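You operate a simulated robot arm through the tools that you are given. There is no shell and no other tool. Be economical: measure what you need, move in short steps, check, and stop when the job is done.

The job below is to be done with a simulated robot arm. You get a single attempt, and the scene is never put back.

JOB
Test stop button 2 on the running line, then reset.
Fine: use the button box: start, push stop button 2 once, twist it free, reset; leave the line standing.

The check looks at the end state, three seconds after you hand in, the way a careful person would. Anything else that was tipped, shoved, dropped, spilled or broken makes it a failure.

ROBOT AND FRAMES
A 7-joint arm with a two-finger parallel gripper on a trunk, on a base that drives. Base frame: it is fixed to the floor where the robot stands at the start and does not move with it; the origin is under the middle of the robot, x ahead of it, y to its left, z up. Lengths are in mm, angles in rad, forces in N, time in s.
With the tool pointing down near the work surface it reaches from about 100 to 940 mm from the robot's upright axis, wherever it stands. Its first joint turns from -2.897 to 2.897 rad. Places, roughly: button box [3400, 1000, 1200]; stop button two [3000, 400, 1200]. Payload 3.43 kg.
The tool frame sits at the grasp point between the pads (the TCP): z along the fingers, y along the line on which they close. The tips reach 30 mm beyond it. Largest opening 94 mm; finger width 28, thickness 10; the body of the gripper, 50 by 96 mm, starts 55 mm behind the TCP.
Orientation is told as [roll, pitch, yaw] about the base's x, y, z axes, in that order, counted from this pose: with the fingers straight down and closing along the base's y, the tool's x points along the base's -x, its y along +y and its z along -z.

CONTROLS
- The arm moves only by the tool drive_tool. Its argument "commands" is a list of rows, each a list of 7 numbers: the shift along the tool's x, y, z in units of 500 mm (1.0 is 500 mm), then the turn, a rotation vector about the tool's x, y, z in units of 90 degrees (1.0 is 90 degrees), then the gripper command, from -1 (fully open) to 1 (shut), values between in proportion. In form: [[x, y, z, rx, ry, rz, grip], ...]. A call has 1 to 20 rows; each row is the pose to reach, as a shift and turn from the pose commanded when the call began, along the tool's axes at that moment. A call with a number of a shift or a turn outside -1 to 1 is refused whole. Each row takes 0.2 s and may step no farther than 50 mm and 0.15 rad from the row before; otherwise, or with a gripper value out of range, the whole call is refused. Where a pose cannot be reached the arm comes as near as it can. A force on the tool above 40 N (or 10 N above the force at the start of the call, whichever is more), or a blocked arm, ends the call early, and 0.2 s more pass. Each finger travels about 45 mm/s and halts on what it meets, pressing with about 24 N; the grip force reading is that of the motor and also rises with nothing between the fingers. The clock runs only during rows and for 0.2 s after the last one: add rows that repeat a pose to give the fingers time. The reply holds the time, the measured pose of the TCP, the force on the tool along the base axes, the opening and the grip force, in the units named above and with some noise, with the torque about the TCP (base axes, N m) and any sound that the robot's microphone picked up.
- Cameras (640 x 400 px; columns grow to the right, rows downward): "scene" is now at [25.8, 201.6, 1409.2]; the picture's right is [-0.22, -0.97, 0.00], its down [-0.37, 0.08, -0.93] and it looks along [0.90, -0.21, -0.38] (base axes); focal length 277 px, centre (320, 200). "wrist" rides on the gripper at [76, 14, -103] in the tool frame; the picture's right is [-0.18, 0.98, 0.00], its down [-0.75, -0.14, -0.64] and it looks along [-0.63, -0.12, 0.77] (tool axes); focal length 243 px, centre (320, 200).
- snapshot(camera): a new picture of that camera. The clock stands still meanwhile.
- roll_base(legs): drives the robot by 1 to 6 legs, each [ahead, turn to the left] in mm and rad, along the robot's own axes; the way and the turn of a leg run together, so that a leg with both is an arc; at most 1500 mm and 3.142 rad a leg. The arm and the cameras ride along, it lands a little off, and it stops where it bumps. It gives what a move gives.
- pan_tilt(pan, tilt): turns the head with the scene camera to pan (to the left, within 2.094 rad either way) and tilt (down, from -0.506 to 1.204), counted from straight ahead of the robot. It gives what a move gives.
- pixel_to_xyz(camera, pixels): there is no depth. For up to 12 entries [column, row, z] of the newest picture of that camera ("zoom" is the newest enlarged one), the place [x, y] in the base frame at which the ray of that pixel passes the height z, good to about 2 mm. The clock stands still meanwhile.
- close_up(camera, box): a new picture of the part [left, top, right, bottom] of that camera's present view, enlarged. The clock stands still meanwhile.
- close_job(): hands the job in; it is judged then, once.

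Keep the steps short. Do not move on a guess: measure, check each grasp and each placing, and mend mistakes. In all there are 90 turns and 66 pictures (those below and enlarged ones count). Leave the gripper open and the arm clear of the work at the hand-in unless told otherwise, and finish with a single line.

The tools are called after "Call:" by a JSON object that holds its "name" and its "arguments". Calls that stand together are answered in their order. drive_tool: Moves the arm, as the interface text tells. Its arguments: {"type":"object","properties":{"commands":{"type":"array","items":{"type":"array","items":{"type":"number"}}}},"required":["commands"]} The other tools are called the same way: roll_base (legs) drives the base; pan_tilt (pan, tilt) turns the head that bears the scene camera; snapshot (camera) takes a picture; pixel_to_xyz (camera, pixels) gives the place at which the rays of pixels pass given heights; close_up (camera, box) takes an enlarged picture of a part of a camera's view; close_job () hands the job in.

At the start:

```text
t: 0.0
tool_pos: [553.0, -229.8, 1149.0]
orientation: [0.0, 0.0, 0.008]
wrist_force: [0.7, -0.7, -0.2]
torque: [0.03, -0.03, 0.01]
grip_width: 93.9
gripper_force: 0.1
robot x, y, heading: [-3.3, -10.3, 0.002]
head pan, tilt: [-0.225, 0.386]
```

scene: 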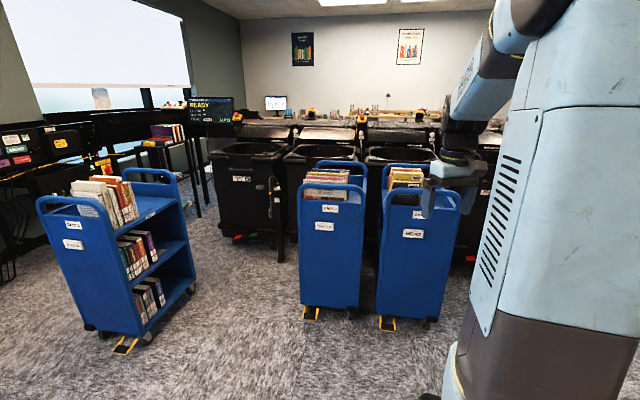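
wrist: 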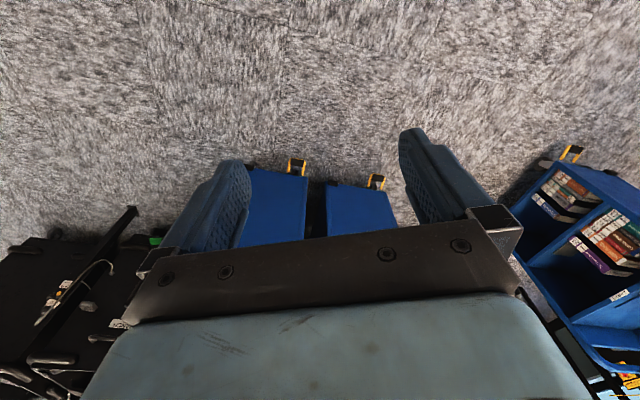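

I see a sorting line beyond carts; the panel "READY" at about (210,105). I'll enlarge that area and the stop-button area.

Call:
{"name": "close_up", "arguments": {"camera": "scene", "box": [140, 80, 300, 180]}}

Call:
{"name": "close_up", "arguments": {"camera": "scene", "box": [260, 80, 500, 230]}}

```text
4.00 times, centred on (220, 130) of scene
```

zoom: 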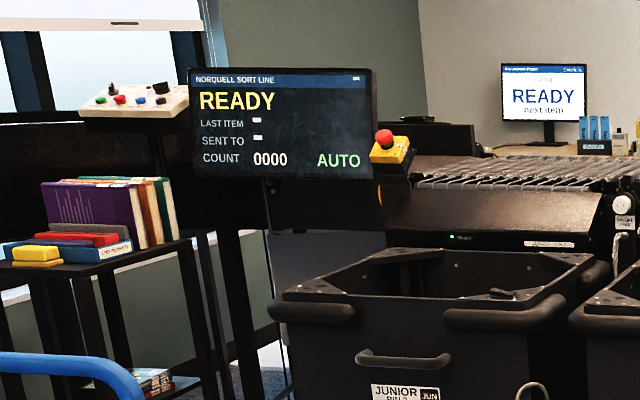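

```text
2.67 times, centred on (380, 155) of scene
```

zoom: 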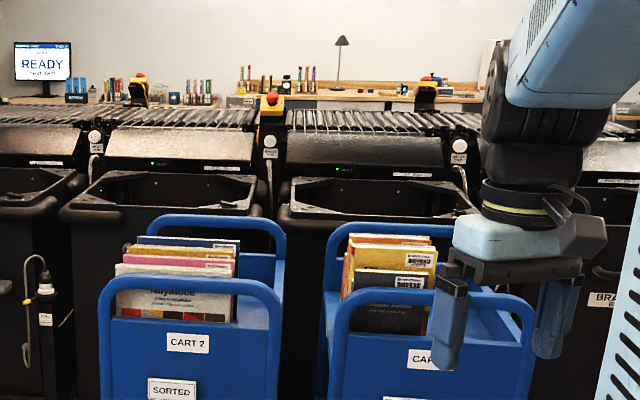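

Stop 2 (by its rough place) projects to the yellow/red button at (236,115), and the box to (174,104). Next I measure floor places of carts, bins and the trolley.

Call:
{"name": "snapshot", "arguments": {"camera": "scene"}}

Call:
{"name": "pixel_to_xyz", "arguments": {"camera": "scene", "pixels": [[87, 328, 0], [145, 345, 0], [192, 292, 0], [310, 318, 0], [240, 237, 0], [282, 262, 0], [198, 217, 0], [236, 115, 1200], [174, 104, 1200], [388, 328, 0], [10, 280, 0], [303, 300, 0]]}}

Call:
{"name": "pan_tilt", "arguments": {"pan": 0.3, "tilt": 0.35}}

Call:
{"name": "snapshot", "arguments": {"camera": "scene"}}

```text
61 pictures are left
```

scene: 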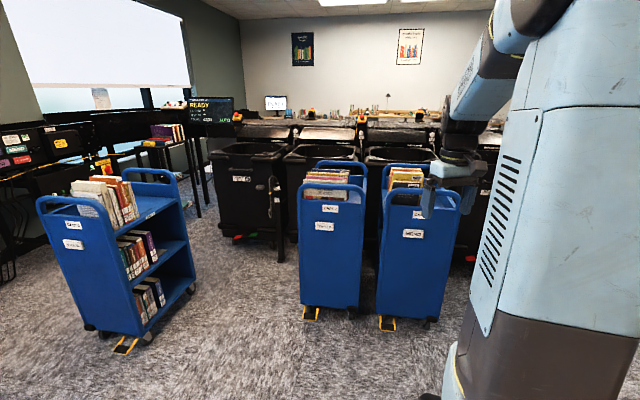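

```text
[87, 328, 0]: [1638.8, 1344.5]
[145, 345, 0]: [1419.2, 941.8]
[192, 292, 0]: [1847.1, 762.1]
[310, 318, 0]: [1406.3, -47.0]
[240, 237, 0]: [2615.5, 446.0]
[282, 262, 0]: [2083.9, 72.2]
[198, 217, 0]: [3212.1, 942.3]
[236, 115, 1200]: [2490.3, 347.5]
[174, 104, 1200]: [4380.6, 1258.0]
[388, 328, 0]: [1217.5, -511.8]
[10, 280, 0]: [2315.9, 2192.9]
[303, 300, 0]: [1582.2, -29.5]
```

```text
t: 0.9
tool_pos: [552.6, -229.7, 1149.5]
orientation: [0.001, 0.0, 0.009]
wrist_force: [-0.1, 0.0, 0.8]
torque: [-0.01, 0.0, 0.01]
grip_width: 93.9
gripper_force: 0.0
robot x, y, heading: [-3.6, -12.7, 0.002]
head pan, tilt: [0.3, 0.351]
```

```text
60 pictures are left
```

scene: 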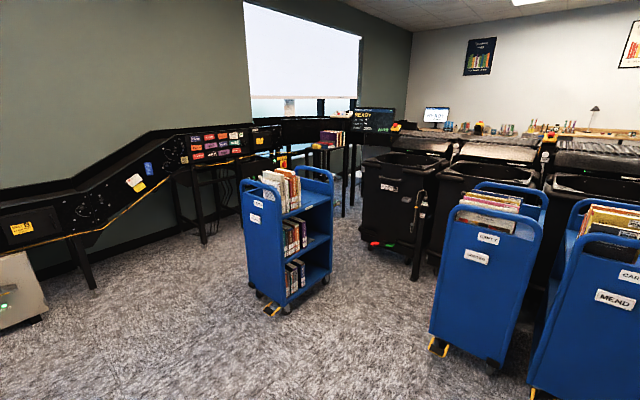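

Call:
{"name": "pixel_to_xyz", "arguments": {"camera": "scene", "pixels": [[288, 312, 0], [327, 281, 0], [250, 283, 0], [368, 240, 0], [410, 262, 0], [343, 216, 0], [352, 206, 0], [418, 280, 0], [203, 243, 0], [270, 312, 0], [438, 353, 0], [490, 372, 0]]}}

Call:
{"name": "close_up", "arguments": {"camera": "scene", "box": [230, 90, 470, 240]}}

Call:
{"name": "pan_tilt", "arguments": {"pan": 0.0, "tilt": 1.1}}

Call:
{"name": "snapshot", "arguments": {"camera": "scene"}}

```text
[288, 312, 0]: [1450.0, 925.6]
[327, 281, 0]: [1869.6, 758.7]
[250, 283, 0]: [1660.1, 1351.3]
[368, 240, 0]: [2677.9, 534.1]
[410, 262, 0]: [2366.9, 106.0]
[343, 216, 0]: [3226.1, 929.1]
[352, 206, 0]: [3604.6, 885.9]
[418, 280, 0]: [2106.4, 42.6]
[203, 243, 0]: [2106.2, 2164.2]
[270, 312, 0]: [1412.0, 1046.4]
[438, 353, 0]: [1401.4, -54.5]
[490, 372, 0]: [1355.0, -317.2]
```

```text
2.67 times, centred on (350, 165) of scene
```

zoom: 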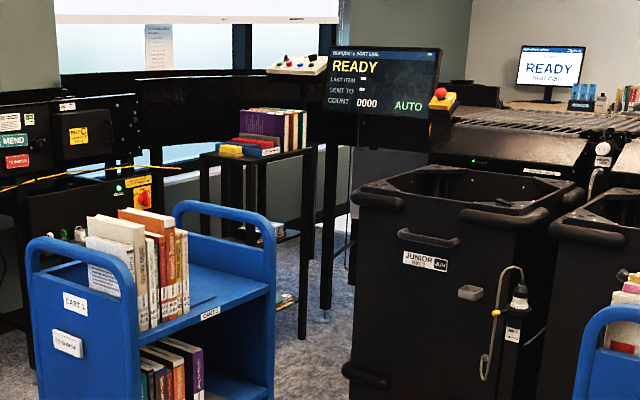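

```text
t: 2.0
tool_pos: [552.5, -228.6, 1148.8]
orientation: [0.0, 0.0, 0.009]
wrist_force: [0.1, 0.1, 1.2]
torque: [-0.02, -0.03, 0.01]
grip_width: 94.1
gripper_force: 0.1
robot x, y, heading: [-3.3, -10.3, 0.0]
head pan, tilt: [0.0, 1.1]
```

```text
58 pictures are left
```

scene: 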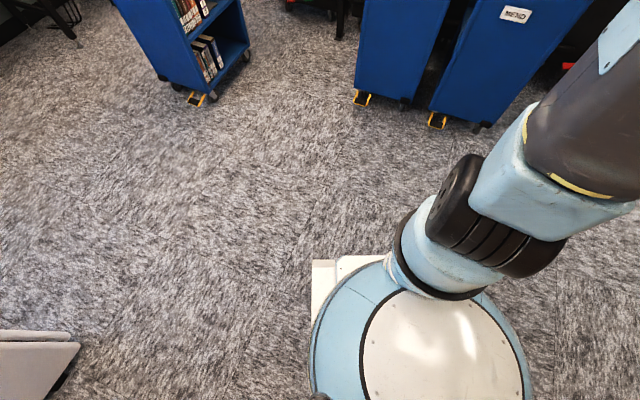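

Now I estimate the base footprint from this view (white plate corner at (313,260)).

Call:
{"name": "pixel_to_xyz", "arguments": {"camera": "scene", "pixels": [[313, 260, 0], [313, 260, 300], [313, 320, 300], [380, 256, 300], [213, 97, 0], [170, 88, 0], [340, 38, 0], [357, 104, 0], [300, 10, 0], [75, 345, 300]]}}

Call:
{"name": "pan_tilt", "arguments": {"pan": 0.6, "tilt": 1.2}}

Call:
{"name": "snapshot", "arguments": {"camera": "scene"}}

```text
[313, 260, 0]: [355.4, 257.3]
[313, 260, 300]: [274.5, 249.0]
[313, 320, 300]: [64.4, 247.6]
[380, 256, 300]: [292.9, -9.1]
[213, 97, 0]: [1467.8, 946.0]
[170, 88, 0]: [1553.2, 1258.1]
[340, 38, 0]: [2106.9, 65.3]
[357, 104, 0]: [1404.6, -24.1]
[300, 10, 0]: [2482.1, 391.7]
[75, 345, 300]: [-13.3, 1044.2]
```

```text
t: 3.0
tool_pos: [552.2, -228.3, 1150.0]
orientation: [0.001, 0.0, 0.008]
wrist_force: [-0.1, -0.4, -0.2]
torque: [0.02, 0.0, 0.01]
grip_width: 93.9
gripper_force: 0.0
robot x, y, heading: [-3.8, -12.0, 0.001]
head pan, tilt: [0.6, 1.201]
```

```text
57 pictures are left
```

scene: 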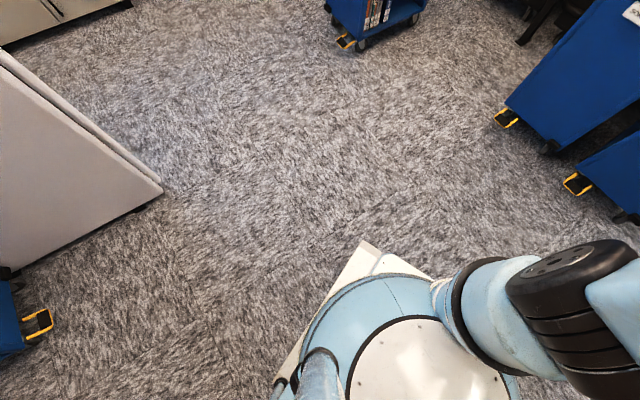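

Base is about ±280 × ±260 mm. I'll tuck the arm in a bit (back 200 mm, up 100 mm) before driving.

Call:
{"name": "drive_tool", "arguments": {"commands": [[0.07, 0.0, -0.035, 0, 0, 0, -1], [0.14, 0, -0.07, 0, 0, 0, -1], [0.21, 0, -0.105, 0, 0, 0, -1], [0.28, 0, -0.14, 0, 0, 0, -1], [0.34, 0, -0.17, 0, 0, 0, -1], [0.4, 0, -0.2, 0, 0, 0, -1]]}}

Call:
{"name": "roll_base", "arguments": {"legs": [[0, 0.208], [1200, 0]]}}

Call:
{"name": "pan_tilt", "arguments": {"pan": 0.1, "tilt": 0.8}}

Call:
{"name": "snapshot", "arguments": {"camera": "scene"}}

```text
t: 4.5
tool_pos: [353.0, -232.6, 1248.7]
orientation: [-0.002, 0.003, 0.009]
wrist_force: [-0.1, -0.3, 0.6]
torque: [0.04, 0.04, -0.01]
grip_width: 94.1
gripper_force: 0.0
robot x, y, heading: [-2.9, -12.8, -0.003]
head pan, tilt: [0.6, 1.201]
```

```text
t: 10.3
tool_pos: [1328.3, 45.6, 1247.6]
orientation: [0.001, -0.001, 0.197]
wrist_force: [-0.6, 0.3, 0.5]
torque: [0.02, -0.02, 0.01]
grip_width: 94.0
gripper_force: 0.1
robot x, y, heading: [933.0, 210.0, 0.118]
head pan, tilt: [0.6, 1.201]
stopped in leg 2: the robot was blocked; the commanded pose is now the measured one
```

```text
t: 11.2
tool_pos: [1327.5, 45.0, 1248.0]
orientation: [0.001, 0.001, 0.196]
wrist_force: [0.8, -0.2, 1.0]
torque: [-0.01, 0.02, 0.01]
grip_width: 94.3
gripper_force: 0.1
robot x, y, heading: [938.0, 212.5, 0.116]
head pan, tilt: [0.099, 0.799]
```

```text
56 pictures are left
```

scene: 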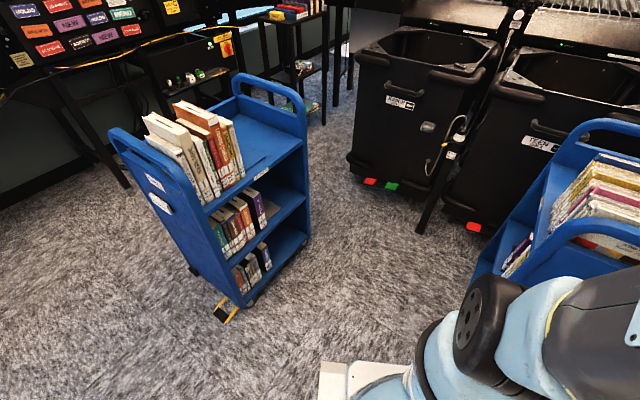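

The base was blocked. I look down at its front-right to see what it met.

Call:
{"name": "pan_tilt", "arguments": {"pan": -0.35, "tilt": 1.1}}

Call:
{"name": "snapshot", "arguments": {"camera": "scene"}}

Call:
{"name": "snapshot", "arguments": {"camera": "wrist"}}

```text
t: 12.1
tool_pos: [1329.4, 45.5, 1249.2]
orientation: [0.0, -0.001, 0.195]
wrist_force: [1.1, 1.0, 0.6]
torque: [-0.02, 0.0, 0.01]
grip_width: 94.0
gripper_force: 0.0
robot x, y, heading: [937.4, 209.4, 0.117]
head pan, tilt: [-0.351, 1.1]
```

```text
55 pictures are left
```

scene: 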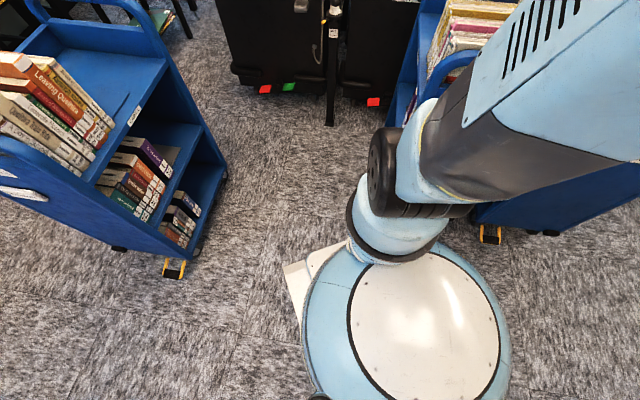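

```text
54 pictures are left
```

wrist: 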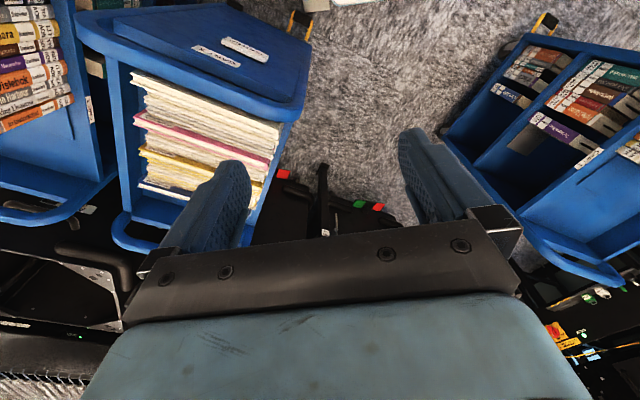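

Call:
{"name": "pan_tilt", "arguments": {"pan": -0.35, "tilt": 1.1}}

Call:
{"name": "snapshot", "arguments": {"camera": "scene"}}

Call:
{"name": "pixel_to_xyz", "arguments": {"camera": "scene", "pixels": [[490, 240, 0], [550, 232, 0], [174, 275, 0], [330, 122, 0], [285, 265, 300], [285, 265, 100], [365, 165, 900], [365, 165, 600], [370, 100, 0]]}}

Call:
{"name": "pixel_to_xyz", "arguments": {"camera": "wrist", "pixels": [[298, 15, 0], [545, 20, 0], [283, 115, 950], [300, 40, 950], [345, 0, 300]]}}

```text
t: 12.7
tool_pos: [1328.8, 45.2, 1247.3]
orientation: [0.0, 0.001, 0.195]
wrist_force: [0.2, 0.3, 0.5]
torque: [0.0, 0.0, -0.05]
grip_width: 93.7
gripper_force: 0.0
robot x, y, heading: [936.6, 209.0, 0.117]
head pan, tilt: [-0.351, 1.1]
```

```text
53 pictures are left
```

scene: 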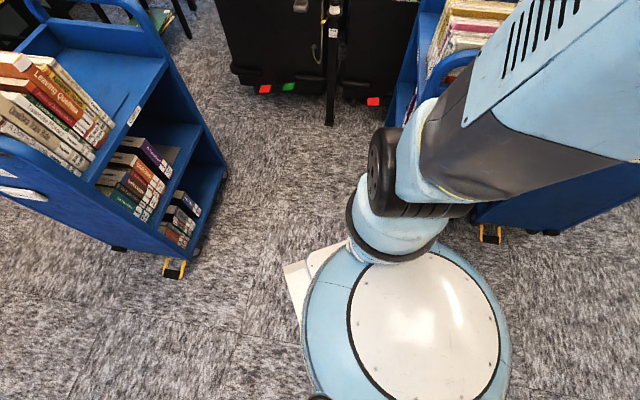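

```text
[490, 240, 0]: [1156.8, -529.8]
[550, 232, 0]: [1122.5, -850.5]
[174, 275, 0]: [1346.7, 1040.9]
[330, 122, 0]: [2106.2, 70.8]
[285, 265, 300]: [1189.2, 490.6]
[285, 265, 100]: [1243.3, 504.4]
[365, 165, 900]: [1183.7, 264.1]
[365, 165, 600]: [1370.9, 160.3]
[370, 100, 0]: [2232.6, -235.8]
```

```text
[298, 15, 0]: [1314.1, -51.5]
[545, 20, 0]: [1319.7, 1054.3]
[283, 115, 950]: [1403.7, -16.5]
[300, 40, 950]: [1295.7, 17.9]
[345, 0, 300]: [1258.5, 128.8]
```

The base corner likely met cart 2's brake pedal (near (1330,-40)). I back off and look to check the cart.

Call:
{"name": "roll_base", "arguments": {"legs": [[-280, 0]]}}

Call:
{"name": "pan_tilt", "arguments": {"pan": 0.0, "tilt": 0.8}}

Call:
{"name": "snapshot", "arguments": {"camera": "scene"}}

```text
t: 14.7
tool_pos: [1050.2, 12.5, 1248.9]
orientation: [0.001, 0.0, 0.195]
wrist_force: [0.1, -0.1, 0.2]
torque: [0.03, 0.02, -0.02]
grip_width: 94.0
gripper_force: 0.1
robot x, y, heading: [656.2, 178.9, 0.119]
head pan, tilt: [-0.351, 1.1]
```

```text
t: 15.5
tool_pos: [1051.0, 13.1, 1249.0]
orientation: [0.001, 0.001, 0.195]
wrist_force: [0.4, 0.3, -1.1]
torque: [0.01, -0.01, -0.02]
grip_width: 94.3
gripper_force: 0.1
robot x, y, heading: [658.1, 178.8, 0.121]
head pan, tilt: [0.0, 0.799]
```

```text
52 pictures are left
```

scene: 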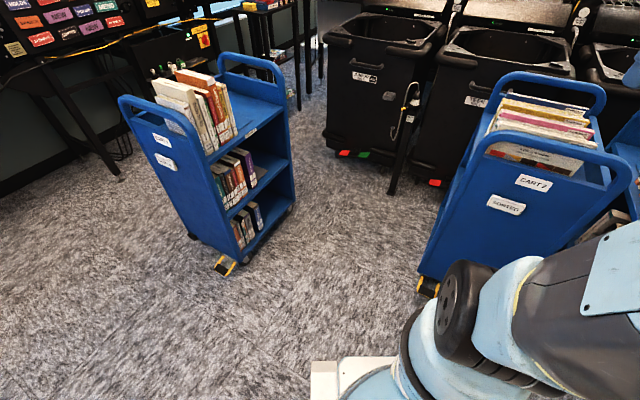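

Call:
{"name": "pixel_to_xyz", "arguments": {"camera": "scene", "pixels": [[424, 294, 0], [218, 274, 0], [244, 262, 0], [290, 213, 0], [392, 193, 0], [335, 148, 0], [312, 362, 200], [420, 272, 0], [360, 158, 0], [418, 165, 0], [298, 108, 0], [308, 93, 0]]}}

```text
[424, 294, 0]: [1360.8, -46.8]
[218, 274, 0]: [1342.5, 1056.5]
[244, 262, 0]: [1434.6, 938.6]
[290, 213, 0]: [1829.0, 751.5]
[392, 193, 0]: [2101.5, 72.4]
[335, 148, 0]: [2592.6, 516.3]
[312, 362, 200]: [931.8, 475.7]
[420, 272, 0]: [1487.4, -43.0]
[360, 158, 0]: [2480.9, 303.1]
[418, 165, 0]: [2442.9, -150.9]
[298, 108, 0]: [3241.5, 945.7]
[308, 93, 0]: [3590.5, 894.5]
```

Carts are in place. I go around with more clearance: aim (1050,400), then along x at y≈410.

Call:
{"name": "roll_base", "arguments": {"legs": [[0, 0.392], [450, 0], [0, -0.49], [500, 0]]}}

Call:
{"name": "pan_tilt", "arguments": {"pan": 0.2, "tilt": 0.8}}

Call:
{"name": "snapshot", "arguments": {"camera": "scene"}}

```text
t: 23.7
tool_pos: [1931.3, 214.7, 1248.9]
orientation: [0.0, 0.0, 0.106]
wrist_force: [0.2, 0.8, 1.0]
torque: [0.02, -0.04, 0.01]
grip_width: 94.0
gripper_force: 0.1
robot x, y, heading: [1552.0, 417.9, 0.029]
head pan, tilt: [0.0, 0.799]
```

```text
t: 24.5
tool_pos: [1931.2, 214.3, 1249.6]
orientation: [0.001, 0.0, 0.104]
wrist_force: [-0.5, -0.1, 0.2]
torque: [0.01, 0.02, 0.01]
grip_width: 94.1
gripper_force: 0.0
robot x, y, heading: [1555.0, 418.6, 0.025]
head pan, tilt: [0.201, 0.799]
```

```text
51 pictures are left
```

scene: 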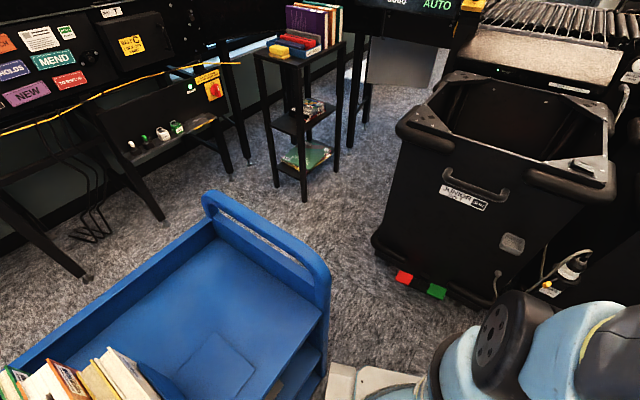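

Call:
{"name": "pixel_to_xyz", "arguments": {"camera": "scene", "pixels": [[376, 258, 0], [403, 280, 0], [435, 295, 0], [305, 200, 0], [275, 186, 0], [336, 172, 0], [350, 147, 0], [165, 224, 0], [232, 180, 0], [480, 310, 0], [325, 280, 900], [330, 370, 200]]}}

Call:
{"name": "close_up", "arguments": {"camera": "scene", "box": [240, 0, 480, 150]}}

Call:
{"name": "pan_tilt", "arguments": {"pan": 0.0, "tilt": 0.2}}

Call:
{"name": "snapshot", "arguments": {"camera": "scene"}}

```text
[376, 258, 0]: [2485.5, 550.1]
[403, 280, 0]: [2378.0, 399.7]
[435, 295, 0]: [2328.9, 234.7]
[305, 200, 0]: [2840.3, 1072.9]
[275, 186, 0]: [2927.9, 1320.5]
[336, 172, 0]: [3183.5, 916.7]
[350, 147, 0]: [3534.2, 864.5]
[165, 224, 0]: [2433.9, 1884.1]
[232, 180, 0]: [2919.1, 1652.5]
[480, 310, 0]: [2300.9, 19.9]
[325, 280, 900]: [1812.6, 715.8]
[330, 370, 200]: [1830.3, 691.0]
```

```text
2.67 times, centred on (360, 75) of scene
```

zoom: 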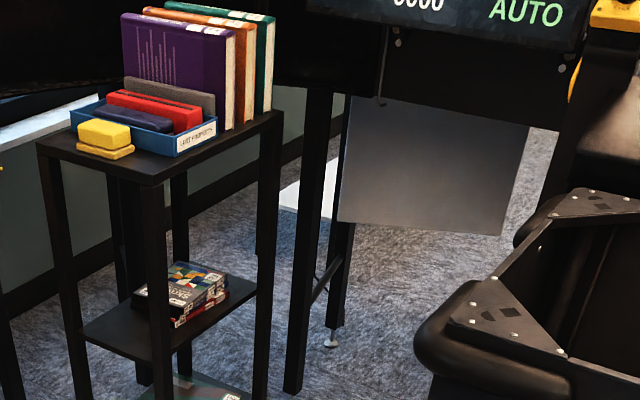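

```text
t: 25.5
tool_pos: [1930.5, 215.4, 1249.4]
orientation: [0.001, -0.002, 0.104]
wrist_force: [0.0, 0.5, 0.2]
torque: [0.04, 0.02, 0.0]
grip_width: 94.0
gripper_force: 0.0
robot x, y, heading: [1555.4, 416.9, 0.026]
head pan, tilt: [0.0, 0.201]
```

```text
49 pictures are left
```

scene: 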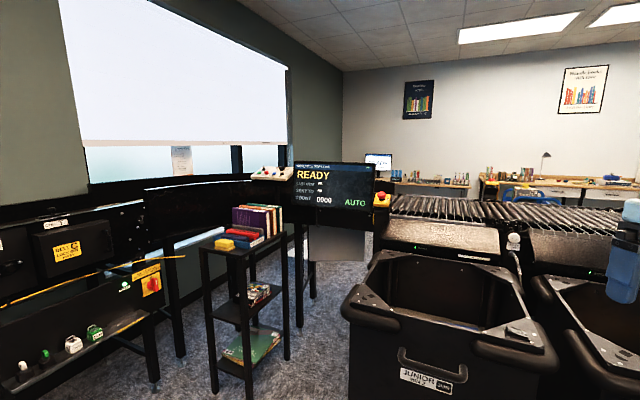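

Call:
{"name": "pixel_to_xyz", "arguments": {"camera": "scene", "pixels": [[381, 196, 1300], [381, 196, 1200], [271, 173, 1300], [271, 173, 1200], [381, 204, 1200], [340, 166, 1300], [340, 166, 1200], [294, 193, 1200]]}}

Call:
{"name": "close_up", "arguments": {"camera": "scene", "box": [240, 150, 400, 250]}}

```text
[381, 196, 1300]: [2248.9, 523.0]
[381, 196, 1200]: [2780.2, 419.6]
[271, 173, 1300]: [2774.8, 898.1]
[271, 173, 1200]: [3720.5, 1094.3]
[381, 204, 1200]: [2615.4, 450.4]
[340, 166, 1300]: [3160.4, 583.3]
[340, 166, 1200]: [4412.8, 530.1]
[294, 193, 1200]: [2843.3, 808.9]
```

```text
4.00 times, centred on (320, 200) of scene
```

zoom: 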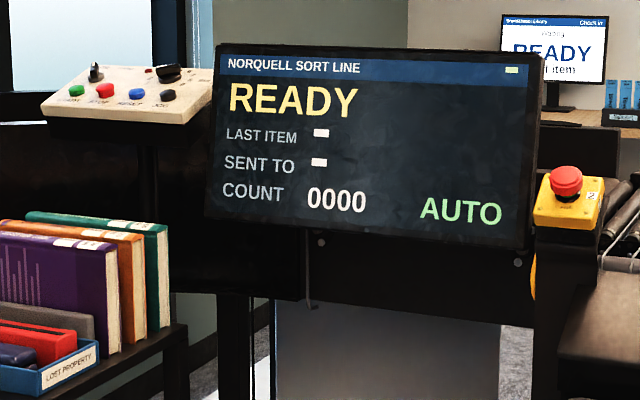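

Stop 2 triangulates to about (2996,378,1159). The gap between cart 1 and the bin is too tight to turn in, so I'd go round cart 1's left side. Back out first and look left.

Call:
{"name": "roll_base", "arguments": {"legs": [[-620, 0]]}}

Call:
{"name": "pan_tilt", "arguments": {"pan": 0.9, "tilt": 0.6}}

Call:
{"name": "snapshot", "arguments": {"camera": "scene"}}

```text
t: 29.1
tool_pos: [1296.6, 196.0, 1249.5]
orientation: [-0.001, 0.001, 0.101]
wrist_force: [1.2, 0.5, -0.2]
torque: [-0.01, -0.02, 0.03]
grip_width: 94.0
gripper_force: 0.1
robot x, y, heading: [919.9, 402.8, 0.021]
head pan, tilt: [0.0, 0.201]
```

```text
t: 30.2
tool_pos: [1296.8, 195.6, 1249.7]
orientation: [0.0, -0.001, 0.099]
wrist_force: [-0.2, 0.6, 0.6]
torque: [0.0, 0.0, 0.0]
grip_width: 93.8
gripper_force: 0.1
robot x, y, heading: [921.4, 402.1, 0.021]
head pan, tilt: [0.901, 0.6]
```

```text
47 pictures are left
```

scene: 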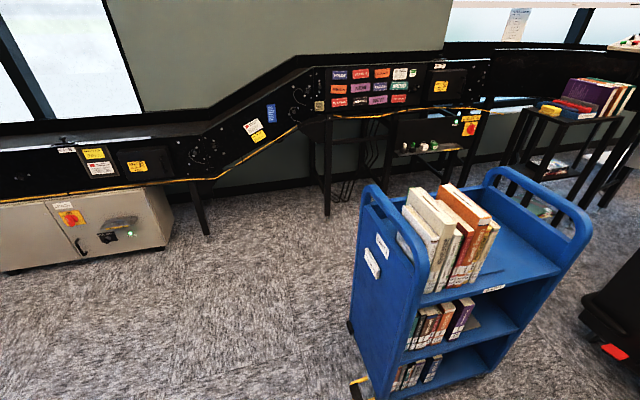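

Left side is wide open. I measure the floor points there.

Call:
{"name": "pixel_to_xyz", "arguments": {"camera": "scene", "pixels": [[350, 330, 0], [360, 395, 0], [208, 235, 0], [328, 214, 0], [170, 243, 0], [10, 272, 0], [468, 180, 0], [350, 200, 950], [590, 225, 950], [490, 170, 950], [575, 208, 0], [440, 200, 600]]}}

```text
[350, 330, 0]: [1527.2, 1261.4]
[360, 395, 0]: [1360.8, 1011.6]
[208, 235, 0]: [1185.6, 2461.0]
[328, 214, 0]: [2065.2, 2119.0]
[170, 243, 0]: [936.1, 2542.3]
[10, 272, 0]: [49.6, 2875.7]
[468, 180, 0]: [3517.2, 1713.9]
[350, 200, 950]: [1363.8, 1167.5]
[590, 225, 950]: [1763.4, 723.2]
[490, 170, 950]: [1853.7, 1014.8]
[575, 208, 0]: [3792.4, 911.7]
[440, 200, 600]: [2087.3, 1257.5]
```

Left lane is clear (cart FL (1527,1261), line legs y≥1880). I drive: up to (920,1480), then along to about (1870,1595).

Call:
{"name": "roll_base", "arguments": {"legs": [[0, 1.55], [1080, 0], [0, -1.45], [950, 0]]}}

Call:
{"name": "pan_tilt", "arguments": {"pan": -0.5, "tilt": 0.65}}

Call:
{"name": "snapshot", "arguments": {"camera": "scene"}}

```text
t: 34.3
tool_pos: [1176.1, 739.8, 1249.8]
orientation: [0.001, 0.001, 1.535]
wrist_force: [1.7, -0.5, 0.0]
torque: [0.0, 0.03, 0.03]
grip_width: 94.0
gripper_force: 0.0
robot x, y, heading: [982.8, 383.9, 1.45]
head pan, tilt: [0.901, 0.6]
stopped in leg 1: the robot was blocked; the commanded pose is now the measured one
```

```text
t: 35.8
tool_pos: [1175.3, 738.8, 1250.0]
orientation: [0.002, 0.002, 1.535]
wrist_force: [-0.3, 0.2, 0.5]
torque: [0.01, 0.02, -0.06]
grip_width: 93.9
gripper_force: 0.1
robot x, y, heading: [986.8, 385.6, 1.45]
head pan, tilt: [-0.499, 0.649]
```

```text
46 pictures are left
```

scene: 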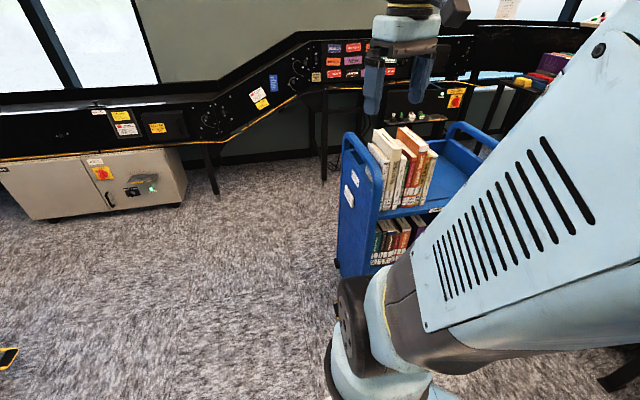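

Blocked while turning; I look to the left-rear to find what touches.

Call:
{"name": "pan_tilt", "arguments": {"pan": 1.6, "tilt": 0.9}}

Call:
{"name": "snapshot", "arguments": {"camera": "scene"}}

Call:
{"name": "pixel_to_xyz", "arguments": {"camera": "scene", "pixels": [[320, 200, 0], [100, 300, 0], [320, 350, 0], [540, 300, 0], [320, 100, 0]]}}

Call:
{"name": "pan_tilt", "arguments": {"pan": -1.0, "tilt": 1.1}}

Call:
{"name": "snapshot", "arguments": {"camera": "scene"}}

```text
t: 37.8
tool_pos: [1174.7, 739.0, 1249.6]
orientation: [0.001, 0.002, 1.537]
wrist_force: [-0.2, 0.5, 0.7]
torque: [-0.01, -0.03, -0.02]
grip_width: 93.9
gripper_force: 0.0
robot x, y, heading: [984.0, 383.6, 1.448]
head pan, tilt: [1.6, 0.901]
```

```text
45 pictures are left
```

scene: 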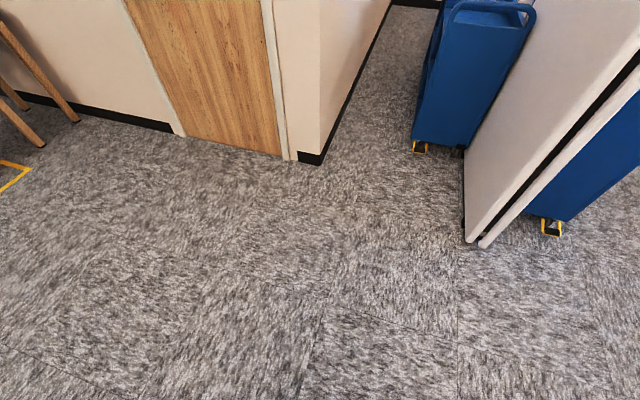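

```text
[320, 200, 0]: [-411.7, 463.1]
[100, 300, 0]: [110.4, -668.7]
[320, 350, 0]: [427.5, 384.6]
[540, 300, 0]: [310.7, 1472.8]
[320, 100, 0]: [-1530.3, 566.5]
```

```text
t: 40.2
tool_pos: [1175.5, 739.3, 1250.6]
orientation: [0.003, 0.001, 1.537]
wrist_force: [-0.6, -0.2, 0.4]
torque: [-0.03, 0.0, 0.0]
grip_width: 94.0
gripper_force: 0.0
robot x, y, heading: [986.5, 386.2, 1.453]
head pan, tilt: [-1.0, 1.1]
```

```text
44 pictures are left
```

scene: 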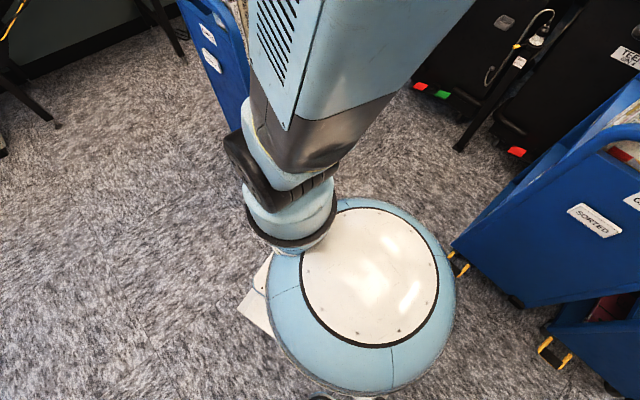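

Call:
{"name": "pixel_to_xyz", "arguments": {"camera": "scene", "pixels": [[463, 275, 30], [452, 255, 30], [562, 367, 30], [542, 345, 30], [455, 295, 100], [415, 370, 100], [240, 305, 100], [270, 335, 100], [460, 150, 0], [270, 255, 100]]}}

Call:
{"name": "close_up", "arguments": {"camera": "scene", "box": [200, 200, 620, 400]}}

Call:
{"name": "pan_tilt", "arguments": {"pan": -1.8, "tilt": 1.2}}

Call:
{"name": "snapshot", "arguments": {"camera": "scene"}}

```text
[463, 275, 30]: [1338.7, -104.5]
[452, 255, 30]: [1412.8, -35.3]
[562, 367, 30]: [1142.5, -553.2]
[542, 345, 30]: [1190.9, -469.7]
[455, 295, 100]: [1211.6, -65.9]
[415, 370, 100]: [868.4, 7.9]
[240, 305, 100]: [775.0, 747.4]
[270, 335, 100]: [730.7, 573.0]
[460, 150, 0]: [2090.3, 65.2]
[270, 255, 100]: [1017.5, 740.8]
```

```text
1.52 times, centred on (410, 300) of scene
```

zoom: 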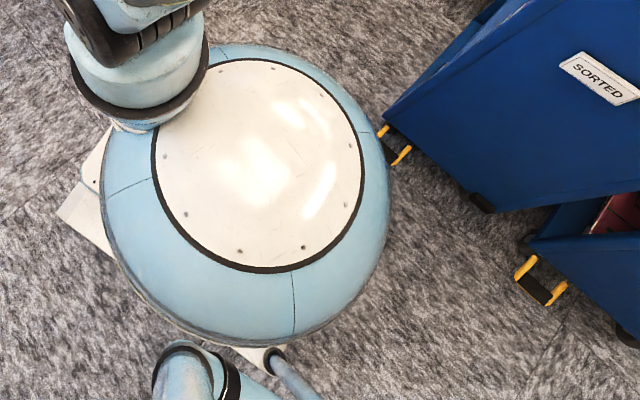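

```text
t: 41.3
tool_pos: [1175.5, 740.3, 1250.9]
orientation: [0.002, 0.003, 1.535]
wrist_force: [0.0, 0.3, 0.1]
torque: [0.0, 0.01, -0.01]
grip_width: 94.0
gripper_force: 0.0
robot x, y, heading: [981.9, 386.9, 1.448]
head pan, tilt: [-1.799, 1.201]
```

```text
42 pictures are left
```

scene: 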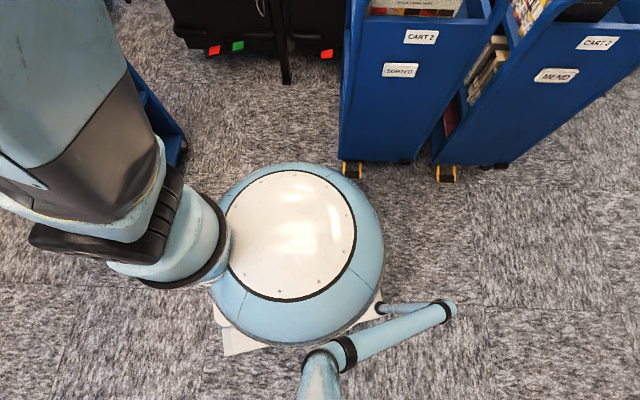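

Call:
{"name": "pixel_to_xyz", "arguments": {"camera": "scene", "pixels": [[455, 305, 900], [455, 305, 500], [455, 305, 200], [345, 178, 30], [440, 180, 30], [285, 250, 500], [285, 250, 300], [380, 260, 400], [378, 308, 100], [235, 352, 100], [350, 165, 30], [405, 70, 950]]}}

Call:
{"name": "snapshot", "arguments": {"camera": "wrist"}}

```text
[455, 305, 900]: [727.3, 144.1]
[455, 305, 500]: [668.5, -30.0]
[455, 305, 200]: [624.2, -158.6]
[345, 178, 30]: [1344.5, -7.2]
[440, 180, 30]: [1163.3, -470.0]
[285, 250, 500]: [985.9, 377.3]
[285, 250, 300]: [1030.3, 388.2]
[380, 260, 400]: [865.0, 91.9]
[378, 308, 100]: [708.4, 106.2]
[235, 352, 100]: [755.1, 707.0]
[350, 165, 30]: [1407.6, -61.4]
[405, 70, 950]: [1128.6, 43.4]
```

```text
41 pictures are left
```

wrist: 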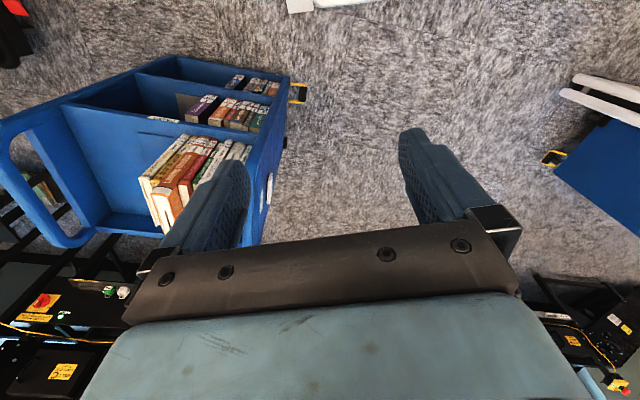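

Nothing visible touches; carts have not moved. I try a small further turn and a short advance.

Call:
{"name": "roll_base", "arguments": {"legs": [[0, 0.12], [150, 0]]}}

```text
t: 43.3
tool_pos: [1132.0, 906.9, 1249.5]
orientation: [0.002, 0.002, 1.653]
wrist_force: [-0.7, -0.2, 0.4]
torque: [-0.03, 0.02, -0.01]
grip_width: 93.8
gripper_force: 0.1
robot x, y, heading: [982.0, 531.1, 1.565]
head pan, tilt: [-1.799, 1.201]
```

That works. I continue: slight left, up 950, then turn right to heading ~0.12.

Call:
{"name": "roll_base", "arguments": {"legs": [[0, 0.1], [950, 0]]}}

Call:
{"name": "roll_base", "arguments": {"legs": [[0, -1.53]]}}

Call:
{"name": "pan_tilt", "arguments": {"pan": -0.3, "tilt": 0.6}}

Call:
{"name": "snapshot", "arguments": {"camera": "scene"}}

```text
t: 48.9
tool_pos: [1007.8, 1868.4, 1249.6]
orientation: [0.001, 0.004, 1.746]
wrist_force: [0.0, 0.2, -0.6]
torque: [-0.01, -0.02, -0.01]
grip_width: 94.0
gripper_force: 0.1
robot x, y, heading: [898.8, 1482.7, 1.658]
head pan, tilt: [-1.799, 1.201]
```

```text
t: 53.4
tool_pos: [1294.7, 1401.1, 1250.9]
orientation: [0.0, 0.003, 0.245]
wrist_force: [1.1, 0.8, -0.5]
torque: [-0.03, 0.01, -0.02]
grip_width: 93.8
gripper_force: 0.0
robot x, y, heading: [888.8, 1553.4, 0.133]
head pan, tilt: [-1.799, 1.201]
stopped in leg 1: the robot was blocked; the commanded pose is now the measured one
```

```text
t: 55.0
tool_pos: [1294.2, 1399.0, 1251.4]
orientation: [-0.001, 0.002, 0.246]
wrist_force: [0.0, 0.0, 0.3]
torque: [-0.01, 0.0, -0.01]
grip_width: 94.1
gripper_force: 0.0
robot x, y, heading: [888.8, 1550.6, 0.129]
head pan, tilt: [-0.3, 0.6]
```

```text
40 pictures are left
```

scene: 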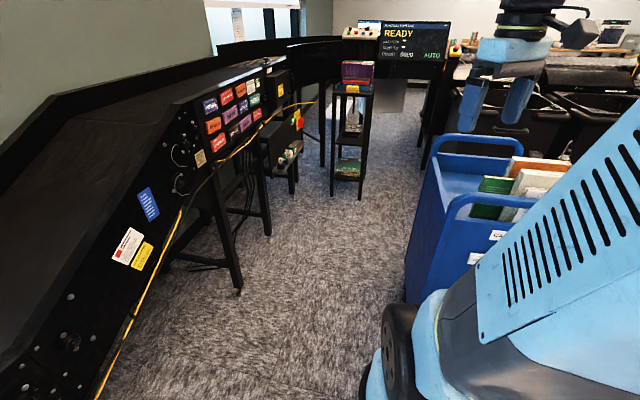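

The "blocked" flag seems to come at the end of large turns (base drift), nothing is near. I use smaller turns. Next advance along the free lane to about (1840,1615).

Call:
{"name": "roll_base", "arguments": {"legs": [[0, -0.06], [950, 0], [0, -0.42]]}}

Call:
{"name": "pan_tilt", "arguments": {"pan": 0.0, "tilt": 0.6}}

Call:
{"name": "snapshot", "arguments": {"camera": "scene"}}

```text
t: 61.8
tool_pos: [2116.5, 1287.5, 1250.5]
orientation: [0.0, 0.0, -0.238]
wrist_force: [0.1, 0.0, 0.6]
torque: [-0.01, -0.03, 0.0]
grip_width: 94.0
gripper_force: 0.0
robot x, y, heading: [1835.2, 1630.6, -0.35]
head pan, tilt: [-0.3, 0.6]
```

```text
t: 62.6
tool_pos: [2117.8, 1288.6, 1252.3]
orientation: [0.0, 0.001, -0.234]
wrist_force: [0.2, -0.4, 0.7]
torque: [-0.03, -0.01, -0.03]
grip_width: 94.1
gripper_force: 0.0
robot x, y, heading: [1834.3, 1631.5, -0.351]
head pan, tilt: [0.0, 0.6]
```

```text
39 pictures are left
```

scene: 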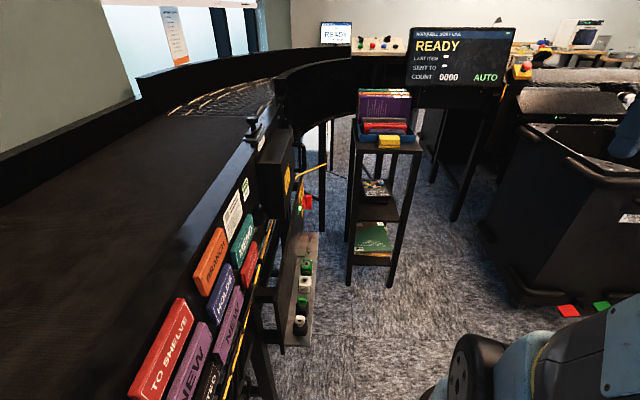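

Call:
{"name": "pixel_to_xyz", "arguments": {"camera": "scene", "pixels": [[348, 284, 0], [388, 287, 0], [405, 240, 0], [455, 222, 0], [312, 345, 500], [318, 235, 500], [275, 395, 0], [510, 305, 0], [535, 310, 900], [480, 150, 900], [430, 182, 0], [312, 345, 300]]}}

Call:
{"name": "close_up", "arguments": {"camera": "scene", "box": [340, 20, 500, 120]}}

```text
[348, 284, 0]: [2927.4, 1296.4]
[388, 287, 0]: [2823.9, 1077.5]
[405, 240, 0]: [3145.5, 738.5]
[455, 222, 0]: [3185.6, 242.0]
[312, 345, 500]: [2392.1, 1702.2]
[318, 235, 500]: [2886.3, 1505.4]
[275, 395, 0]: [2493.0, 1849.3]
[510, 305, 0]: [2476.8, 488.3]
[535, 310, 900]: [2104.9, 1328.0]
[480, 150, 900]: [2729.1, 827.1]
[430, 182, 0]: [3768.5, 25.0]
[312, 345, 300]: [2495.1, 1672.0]
```

```text
4.00 times, centred on (420, 70) of scene
```

zoom: 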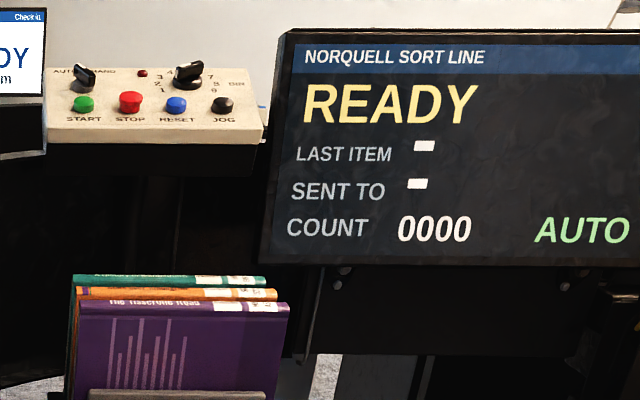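

Box legend read: green START, red STOP, blue RESET, black JOG; screen READY/AUTO. I drive to about (2335,1275), then turn to heading −1.0.

Call:
{"name": "roll_base", "arguments": {"legs": [[0, -0.267], [610, 0], [0, -0.38]]}}

Call:
{"name": "pan_tilt", "arguments": {"pan": 0.4, "tilt": 0.9}}

Call:
{"name": "snapshot", "arguments": {"camera": "scene"}}

```text
t: 68.3
tool_pos: [2341.6, 838.8, 1253.4]
orientation: [0.001, 0.002, -0.88]
wrist_force: [-0.9, 0.1, 0.0]
torque: [-0.02, -0.03, 0.0]
grip_width: 94.1
gripper_force: 0.2
robot x, y, heading: [2339.5, 1290.0, -0.992]
head pan, tilt: [0.0, 0.6]
```

```text
t: 69.2
tool_pos: [2343.6, 840.0, 1252.2]
orientation: [-0.001, 0.001, -0.881]
wrist_force: [0.1, 0.1, -0.4]
torque: [0.0, -0.02, -0.02]
grip_width: 94.2
gripper_force: 0.1
robot x, y, heading: [2336.5, 1288.3, -0.989]
head pan, tilt: [0.4, 0.901]
```

```text
37 pictures are left
```

scene: 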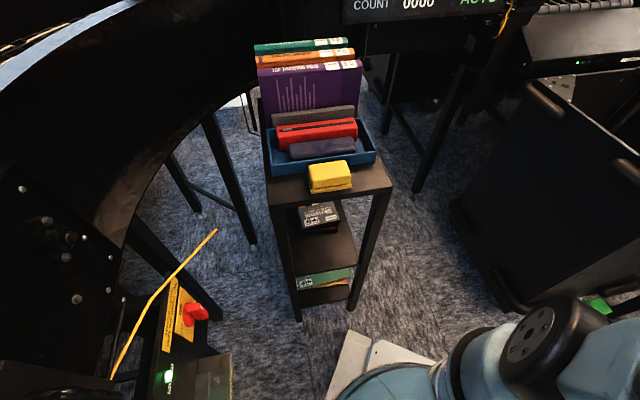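

Call:
{"name": "pixel_to_xyz", "arguments": {"camera": "scene", "pixels": [[298, 318, 0], [352, 310, 0], [417, 192, 0], [252, 243, 0], [230, 350, 500], [110, 375, 800], [215, 230, 800], [525, 310, 0], [458, 205, 0], [350, 335, 100], [440, 357, 100], [392, 187, 800]]}}

```text
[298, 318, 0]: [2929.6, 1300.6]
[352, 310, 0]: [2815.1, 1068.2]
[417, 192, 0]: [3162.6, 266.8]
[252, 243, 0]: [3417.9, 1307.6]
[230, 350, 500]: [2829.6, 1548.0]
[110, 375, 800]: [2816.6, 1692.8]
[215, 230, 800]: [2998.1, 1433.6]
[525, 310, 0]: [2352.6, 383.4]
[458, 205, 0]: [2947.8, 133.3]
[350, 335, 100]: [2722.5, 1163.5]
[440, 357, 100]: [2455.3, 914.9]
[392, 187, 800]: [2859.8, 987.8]
```

Clearances checked: table leg (2815,1068), bin corner ≈(2480,520). Short advance to about (2515,955), heading −1.2.

Call:
{"name": "roll_base", "arguments": {"legs": [[0, -0.05], [280, 0], [0, -0.16], [70, 0]]}}

Call:
{"name": "pan_tilt", "arguments": {"pan": 0.2, "tilt": 1.1}}

Call:
{"name": "snapshot", "arguments": {"camera": "scene"}}

```text
t: 72.9
tool_pos: [2417.1, 537.9, 1251.6]
orientation: [0.0, 0.001, -1.088]
wrist_force: [-0.2, -0.3, 0.2]
torque: [-0.04, -0.06, 0.01]
grip_width: 94.0
gripper_force: 0.1
robot x, y, heading: [2505.4, 982.5, -1.2]
head pan, tilt: [0.4, 0.901]
```

```text
t: 73.7
tool_pos: [2417.2, 538.0, 1252.4]
orientation: [0.002, 0.001, -1.088]
wrist_force: [0.0, -0.8, 0.0]
torque: [-0.02, 0.0, -0.01]
grip_width: 94.3
gripper_force: 0.0
robot x, y, heading: [2502.5, 980.5, -1.201]
head pan, tilt: [0.201, 1.1]
```

```text
36 pictures are left
```

scene: 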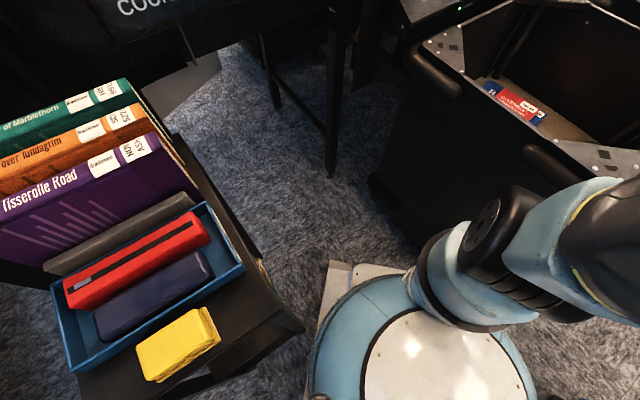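

Call:
{"name": "pixel_to_xyz", "arguments": {"camera": "scene", "pixels": [[372, 190, 0], [415, 240, 0], [330, 176, 0], [270, 98, 0], [333, 262, 100], [405, 270, 100], [408, 60, 800], [304, 328, 800]]}}

Call:
{"name": "pan_tilt", "arguments": {"pan": 1.2, "tilt": 0.25}}

Call:
{"name": "snapshot", "arguments": {"camera": "scene"}}

```text
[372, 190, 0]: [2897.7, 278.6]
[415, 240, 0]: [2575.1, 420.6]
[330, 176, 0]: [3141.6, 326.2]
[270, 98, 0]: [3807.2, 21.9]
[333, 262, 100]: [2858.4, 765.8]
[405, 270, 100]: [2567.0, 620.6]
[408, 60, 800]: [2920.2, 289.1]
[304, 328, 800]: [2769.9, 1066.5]
```

```text
t: 74.9
tool_pos: [2416.8, 538.7, 1253.0]
orientation: [0.0, 0.002, -1.087]
wrist_force: [-0.5, -0.2, 0.1]
torque: [-0.01, -0.02, 0.01]
grip_width: 94.0
gripper_force: 0.0
robot x, y, heading: [2505.6, 981.8, -1.197]
head pan, tilt: [1.201, 0.25]
```

```text
35 pictures are left
```

scene: 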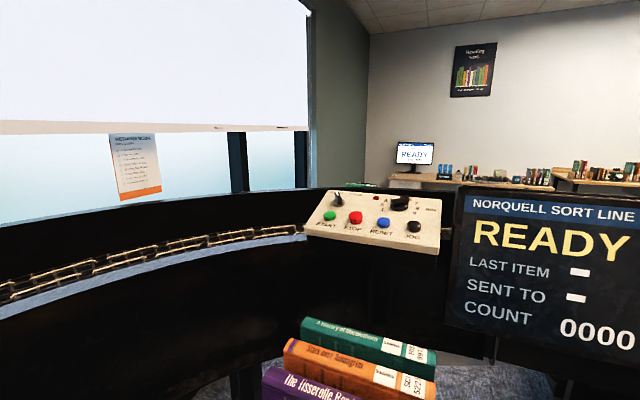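

Call:
{"name": "pixel_to_xyz", "arguments": {"camera": "scene", "pixels": [[330, 215, 1200], [330, 215, 1150], [383, 222, 1200], [383, 222, 1150], [413, 226, 1200], [413, 226, 1150]]}}

Call:
{"name": "close_up", "arguments": {"camera": "scene", "box": [290, 165, 450, 265]}}

Call:
{"name": "close_up", "arguments": {"camera": "scene", "box": [95, 125, 175, 205]}}

```text
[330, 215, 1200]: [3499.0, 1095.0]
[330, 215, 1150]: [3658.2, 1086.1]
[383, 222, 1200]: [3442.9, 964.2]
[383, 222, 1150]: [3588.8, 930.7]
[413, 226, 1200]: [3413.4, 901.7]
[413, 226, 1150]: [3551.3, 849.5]
```

```text
4.00 times, centred on (370, 215) of scene
```

zoom: 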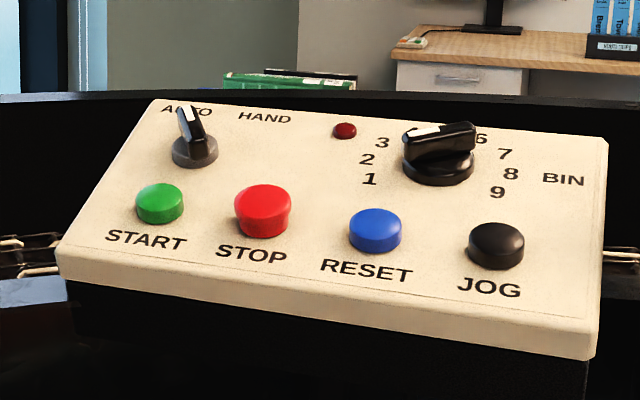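

```text
5.00 times, centred on (135, 165) of scene
```

zoom: 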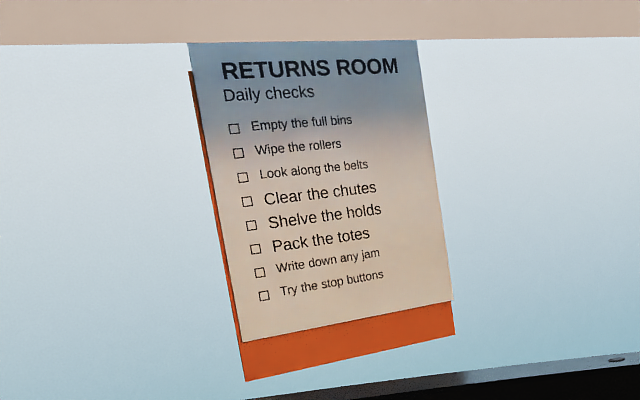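

Corridor between table and bin is wide enough when aligned with heading ≈ −0.45. I advance 150 at −1.0, then turn in two steps, and check.

Call:
{"name": "roll_base", "arguments": {"legs": [[0, 0.2], [155, 0], [0, 0.3], [0, 0.25]]}}

Call:
{"name": "pan_tilt", "arguments": {"pan": 0.4, "tilt": 0.9}}

Call:
{"name": "snapshot", "arguments": {"camera": "scene"}}

```text
t: 76.8
tool_pos: [2491.9, 541.5, 1252.5]
orientation: [0.002, 0.005, -0.902]
wrist_force: [-1.6, -0.3, -0.1]
torque: [-0.01, -0.06, 0.01]
grip_width: 94.1
gripper_force: 0.1
robot x, y, heading: [2499.4, 989.3, -1.132]
head pan, tilt: [1.201, 0.25]
stopped in leg 2: the robot was blocked; the commanded pose is now the measured one
```

```text
t: 77.9
tool_pos: [2491.8, 540.8, 1253.8]
orientation: [0.002, 0.003, -0.905]
wrist_force: [-0.1, 0.3, 0.1]
torque: [0.0, -0.03, -0.03]
grip_width: 93.8
gripper_force: 0.1
robot x, y, heading: [2498.6, 994.3, -1.133]
head pan, tilt: [0.4, 0.901]
```

```text
32 pictures are left
```

scene: 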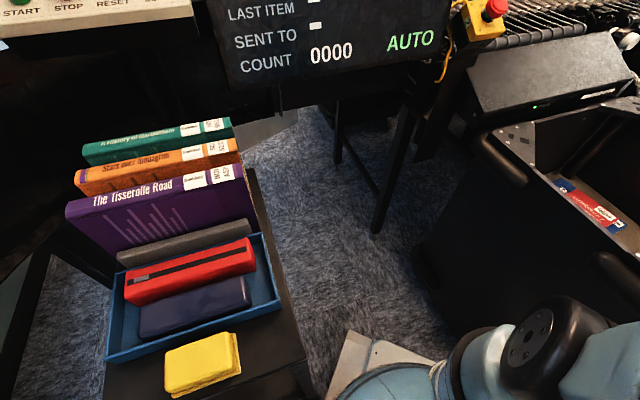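

Blocked again; I look toward the left rear at the machine tray.

Call:
{"name": "pan_tilt", "arguments": {"pan": 2.09, "tilt": 1.1}}

Call:
{"name": "snapshot", "arguments": {"camera": "scene"}}

```text
t: 79.7
tool_pos: [2492.8, 540.3, 1254.1]
orientation: [0.001, 0.004, -0.906]
wrist_force: [0.0, 0.2, 0.4]
torque: [-0.01, -0.02, 0.01]
grip_width: 94.3
gripper_force: 0.0
robot x, y, heading: [2499.7, 991.1, -1.129]
head pan, tilt: [2.089, 1.1]
```

```text
31 pictures are left
```

scene: 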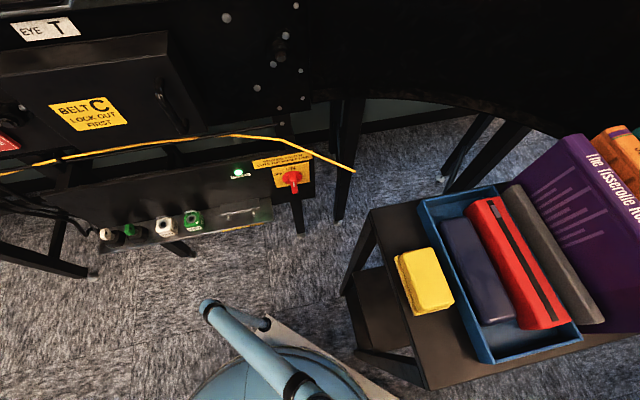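

Call:
{"name": "close_up", "arguments": {"camera": "scene", "box": [180, 250, 440, 400]}}

Call:
{"name": "pixel_to_xyz", "arguments": {"camera": "scene", "pixels": [[265, 322, 100], [385, 392, 100], [350, 300, 0], [368, 355, 200], [428, 388, 800], [342, 293, 400], [210, 303, 900], [210, 303, 600], [300, 392, 900], [250, 322, 100]]}}

```text
2.46 times, centred on (310, 325) of scene
```

zoom: 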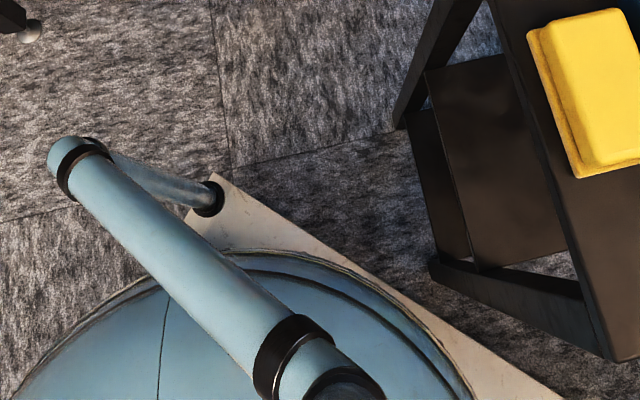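

```text
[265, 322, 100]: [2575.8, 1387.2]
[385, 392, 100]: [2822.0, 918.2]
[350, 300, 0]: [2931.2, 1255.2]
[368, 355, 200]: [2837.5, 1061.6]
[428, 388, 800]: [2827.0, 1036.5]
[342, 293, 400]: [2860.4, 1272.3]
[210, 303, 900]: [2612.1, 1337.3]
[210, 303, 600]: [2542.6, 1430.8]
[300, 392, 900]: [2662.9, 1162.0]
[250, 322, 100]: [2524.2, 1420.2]
```

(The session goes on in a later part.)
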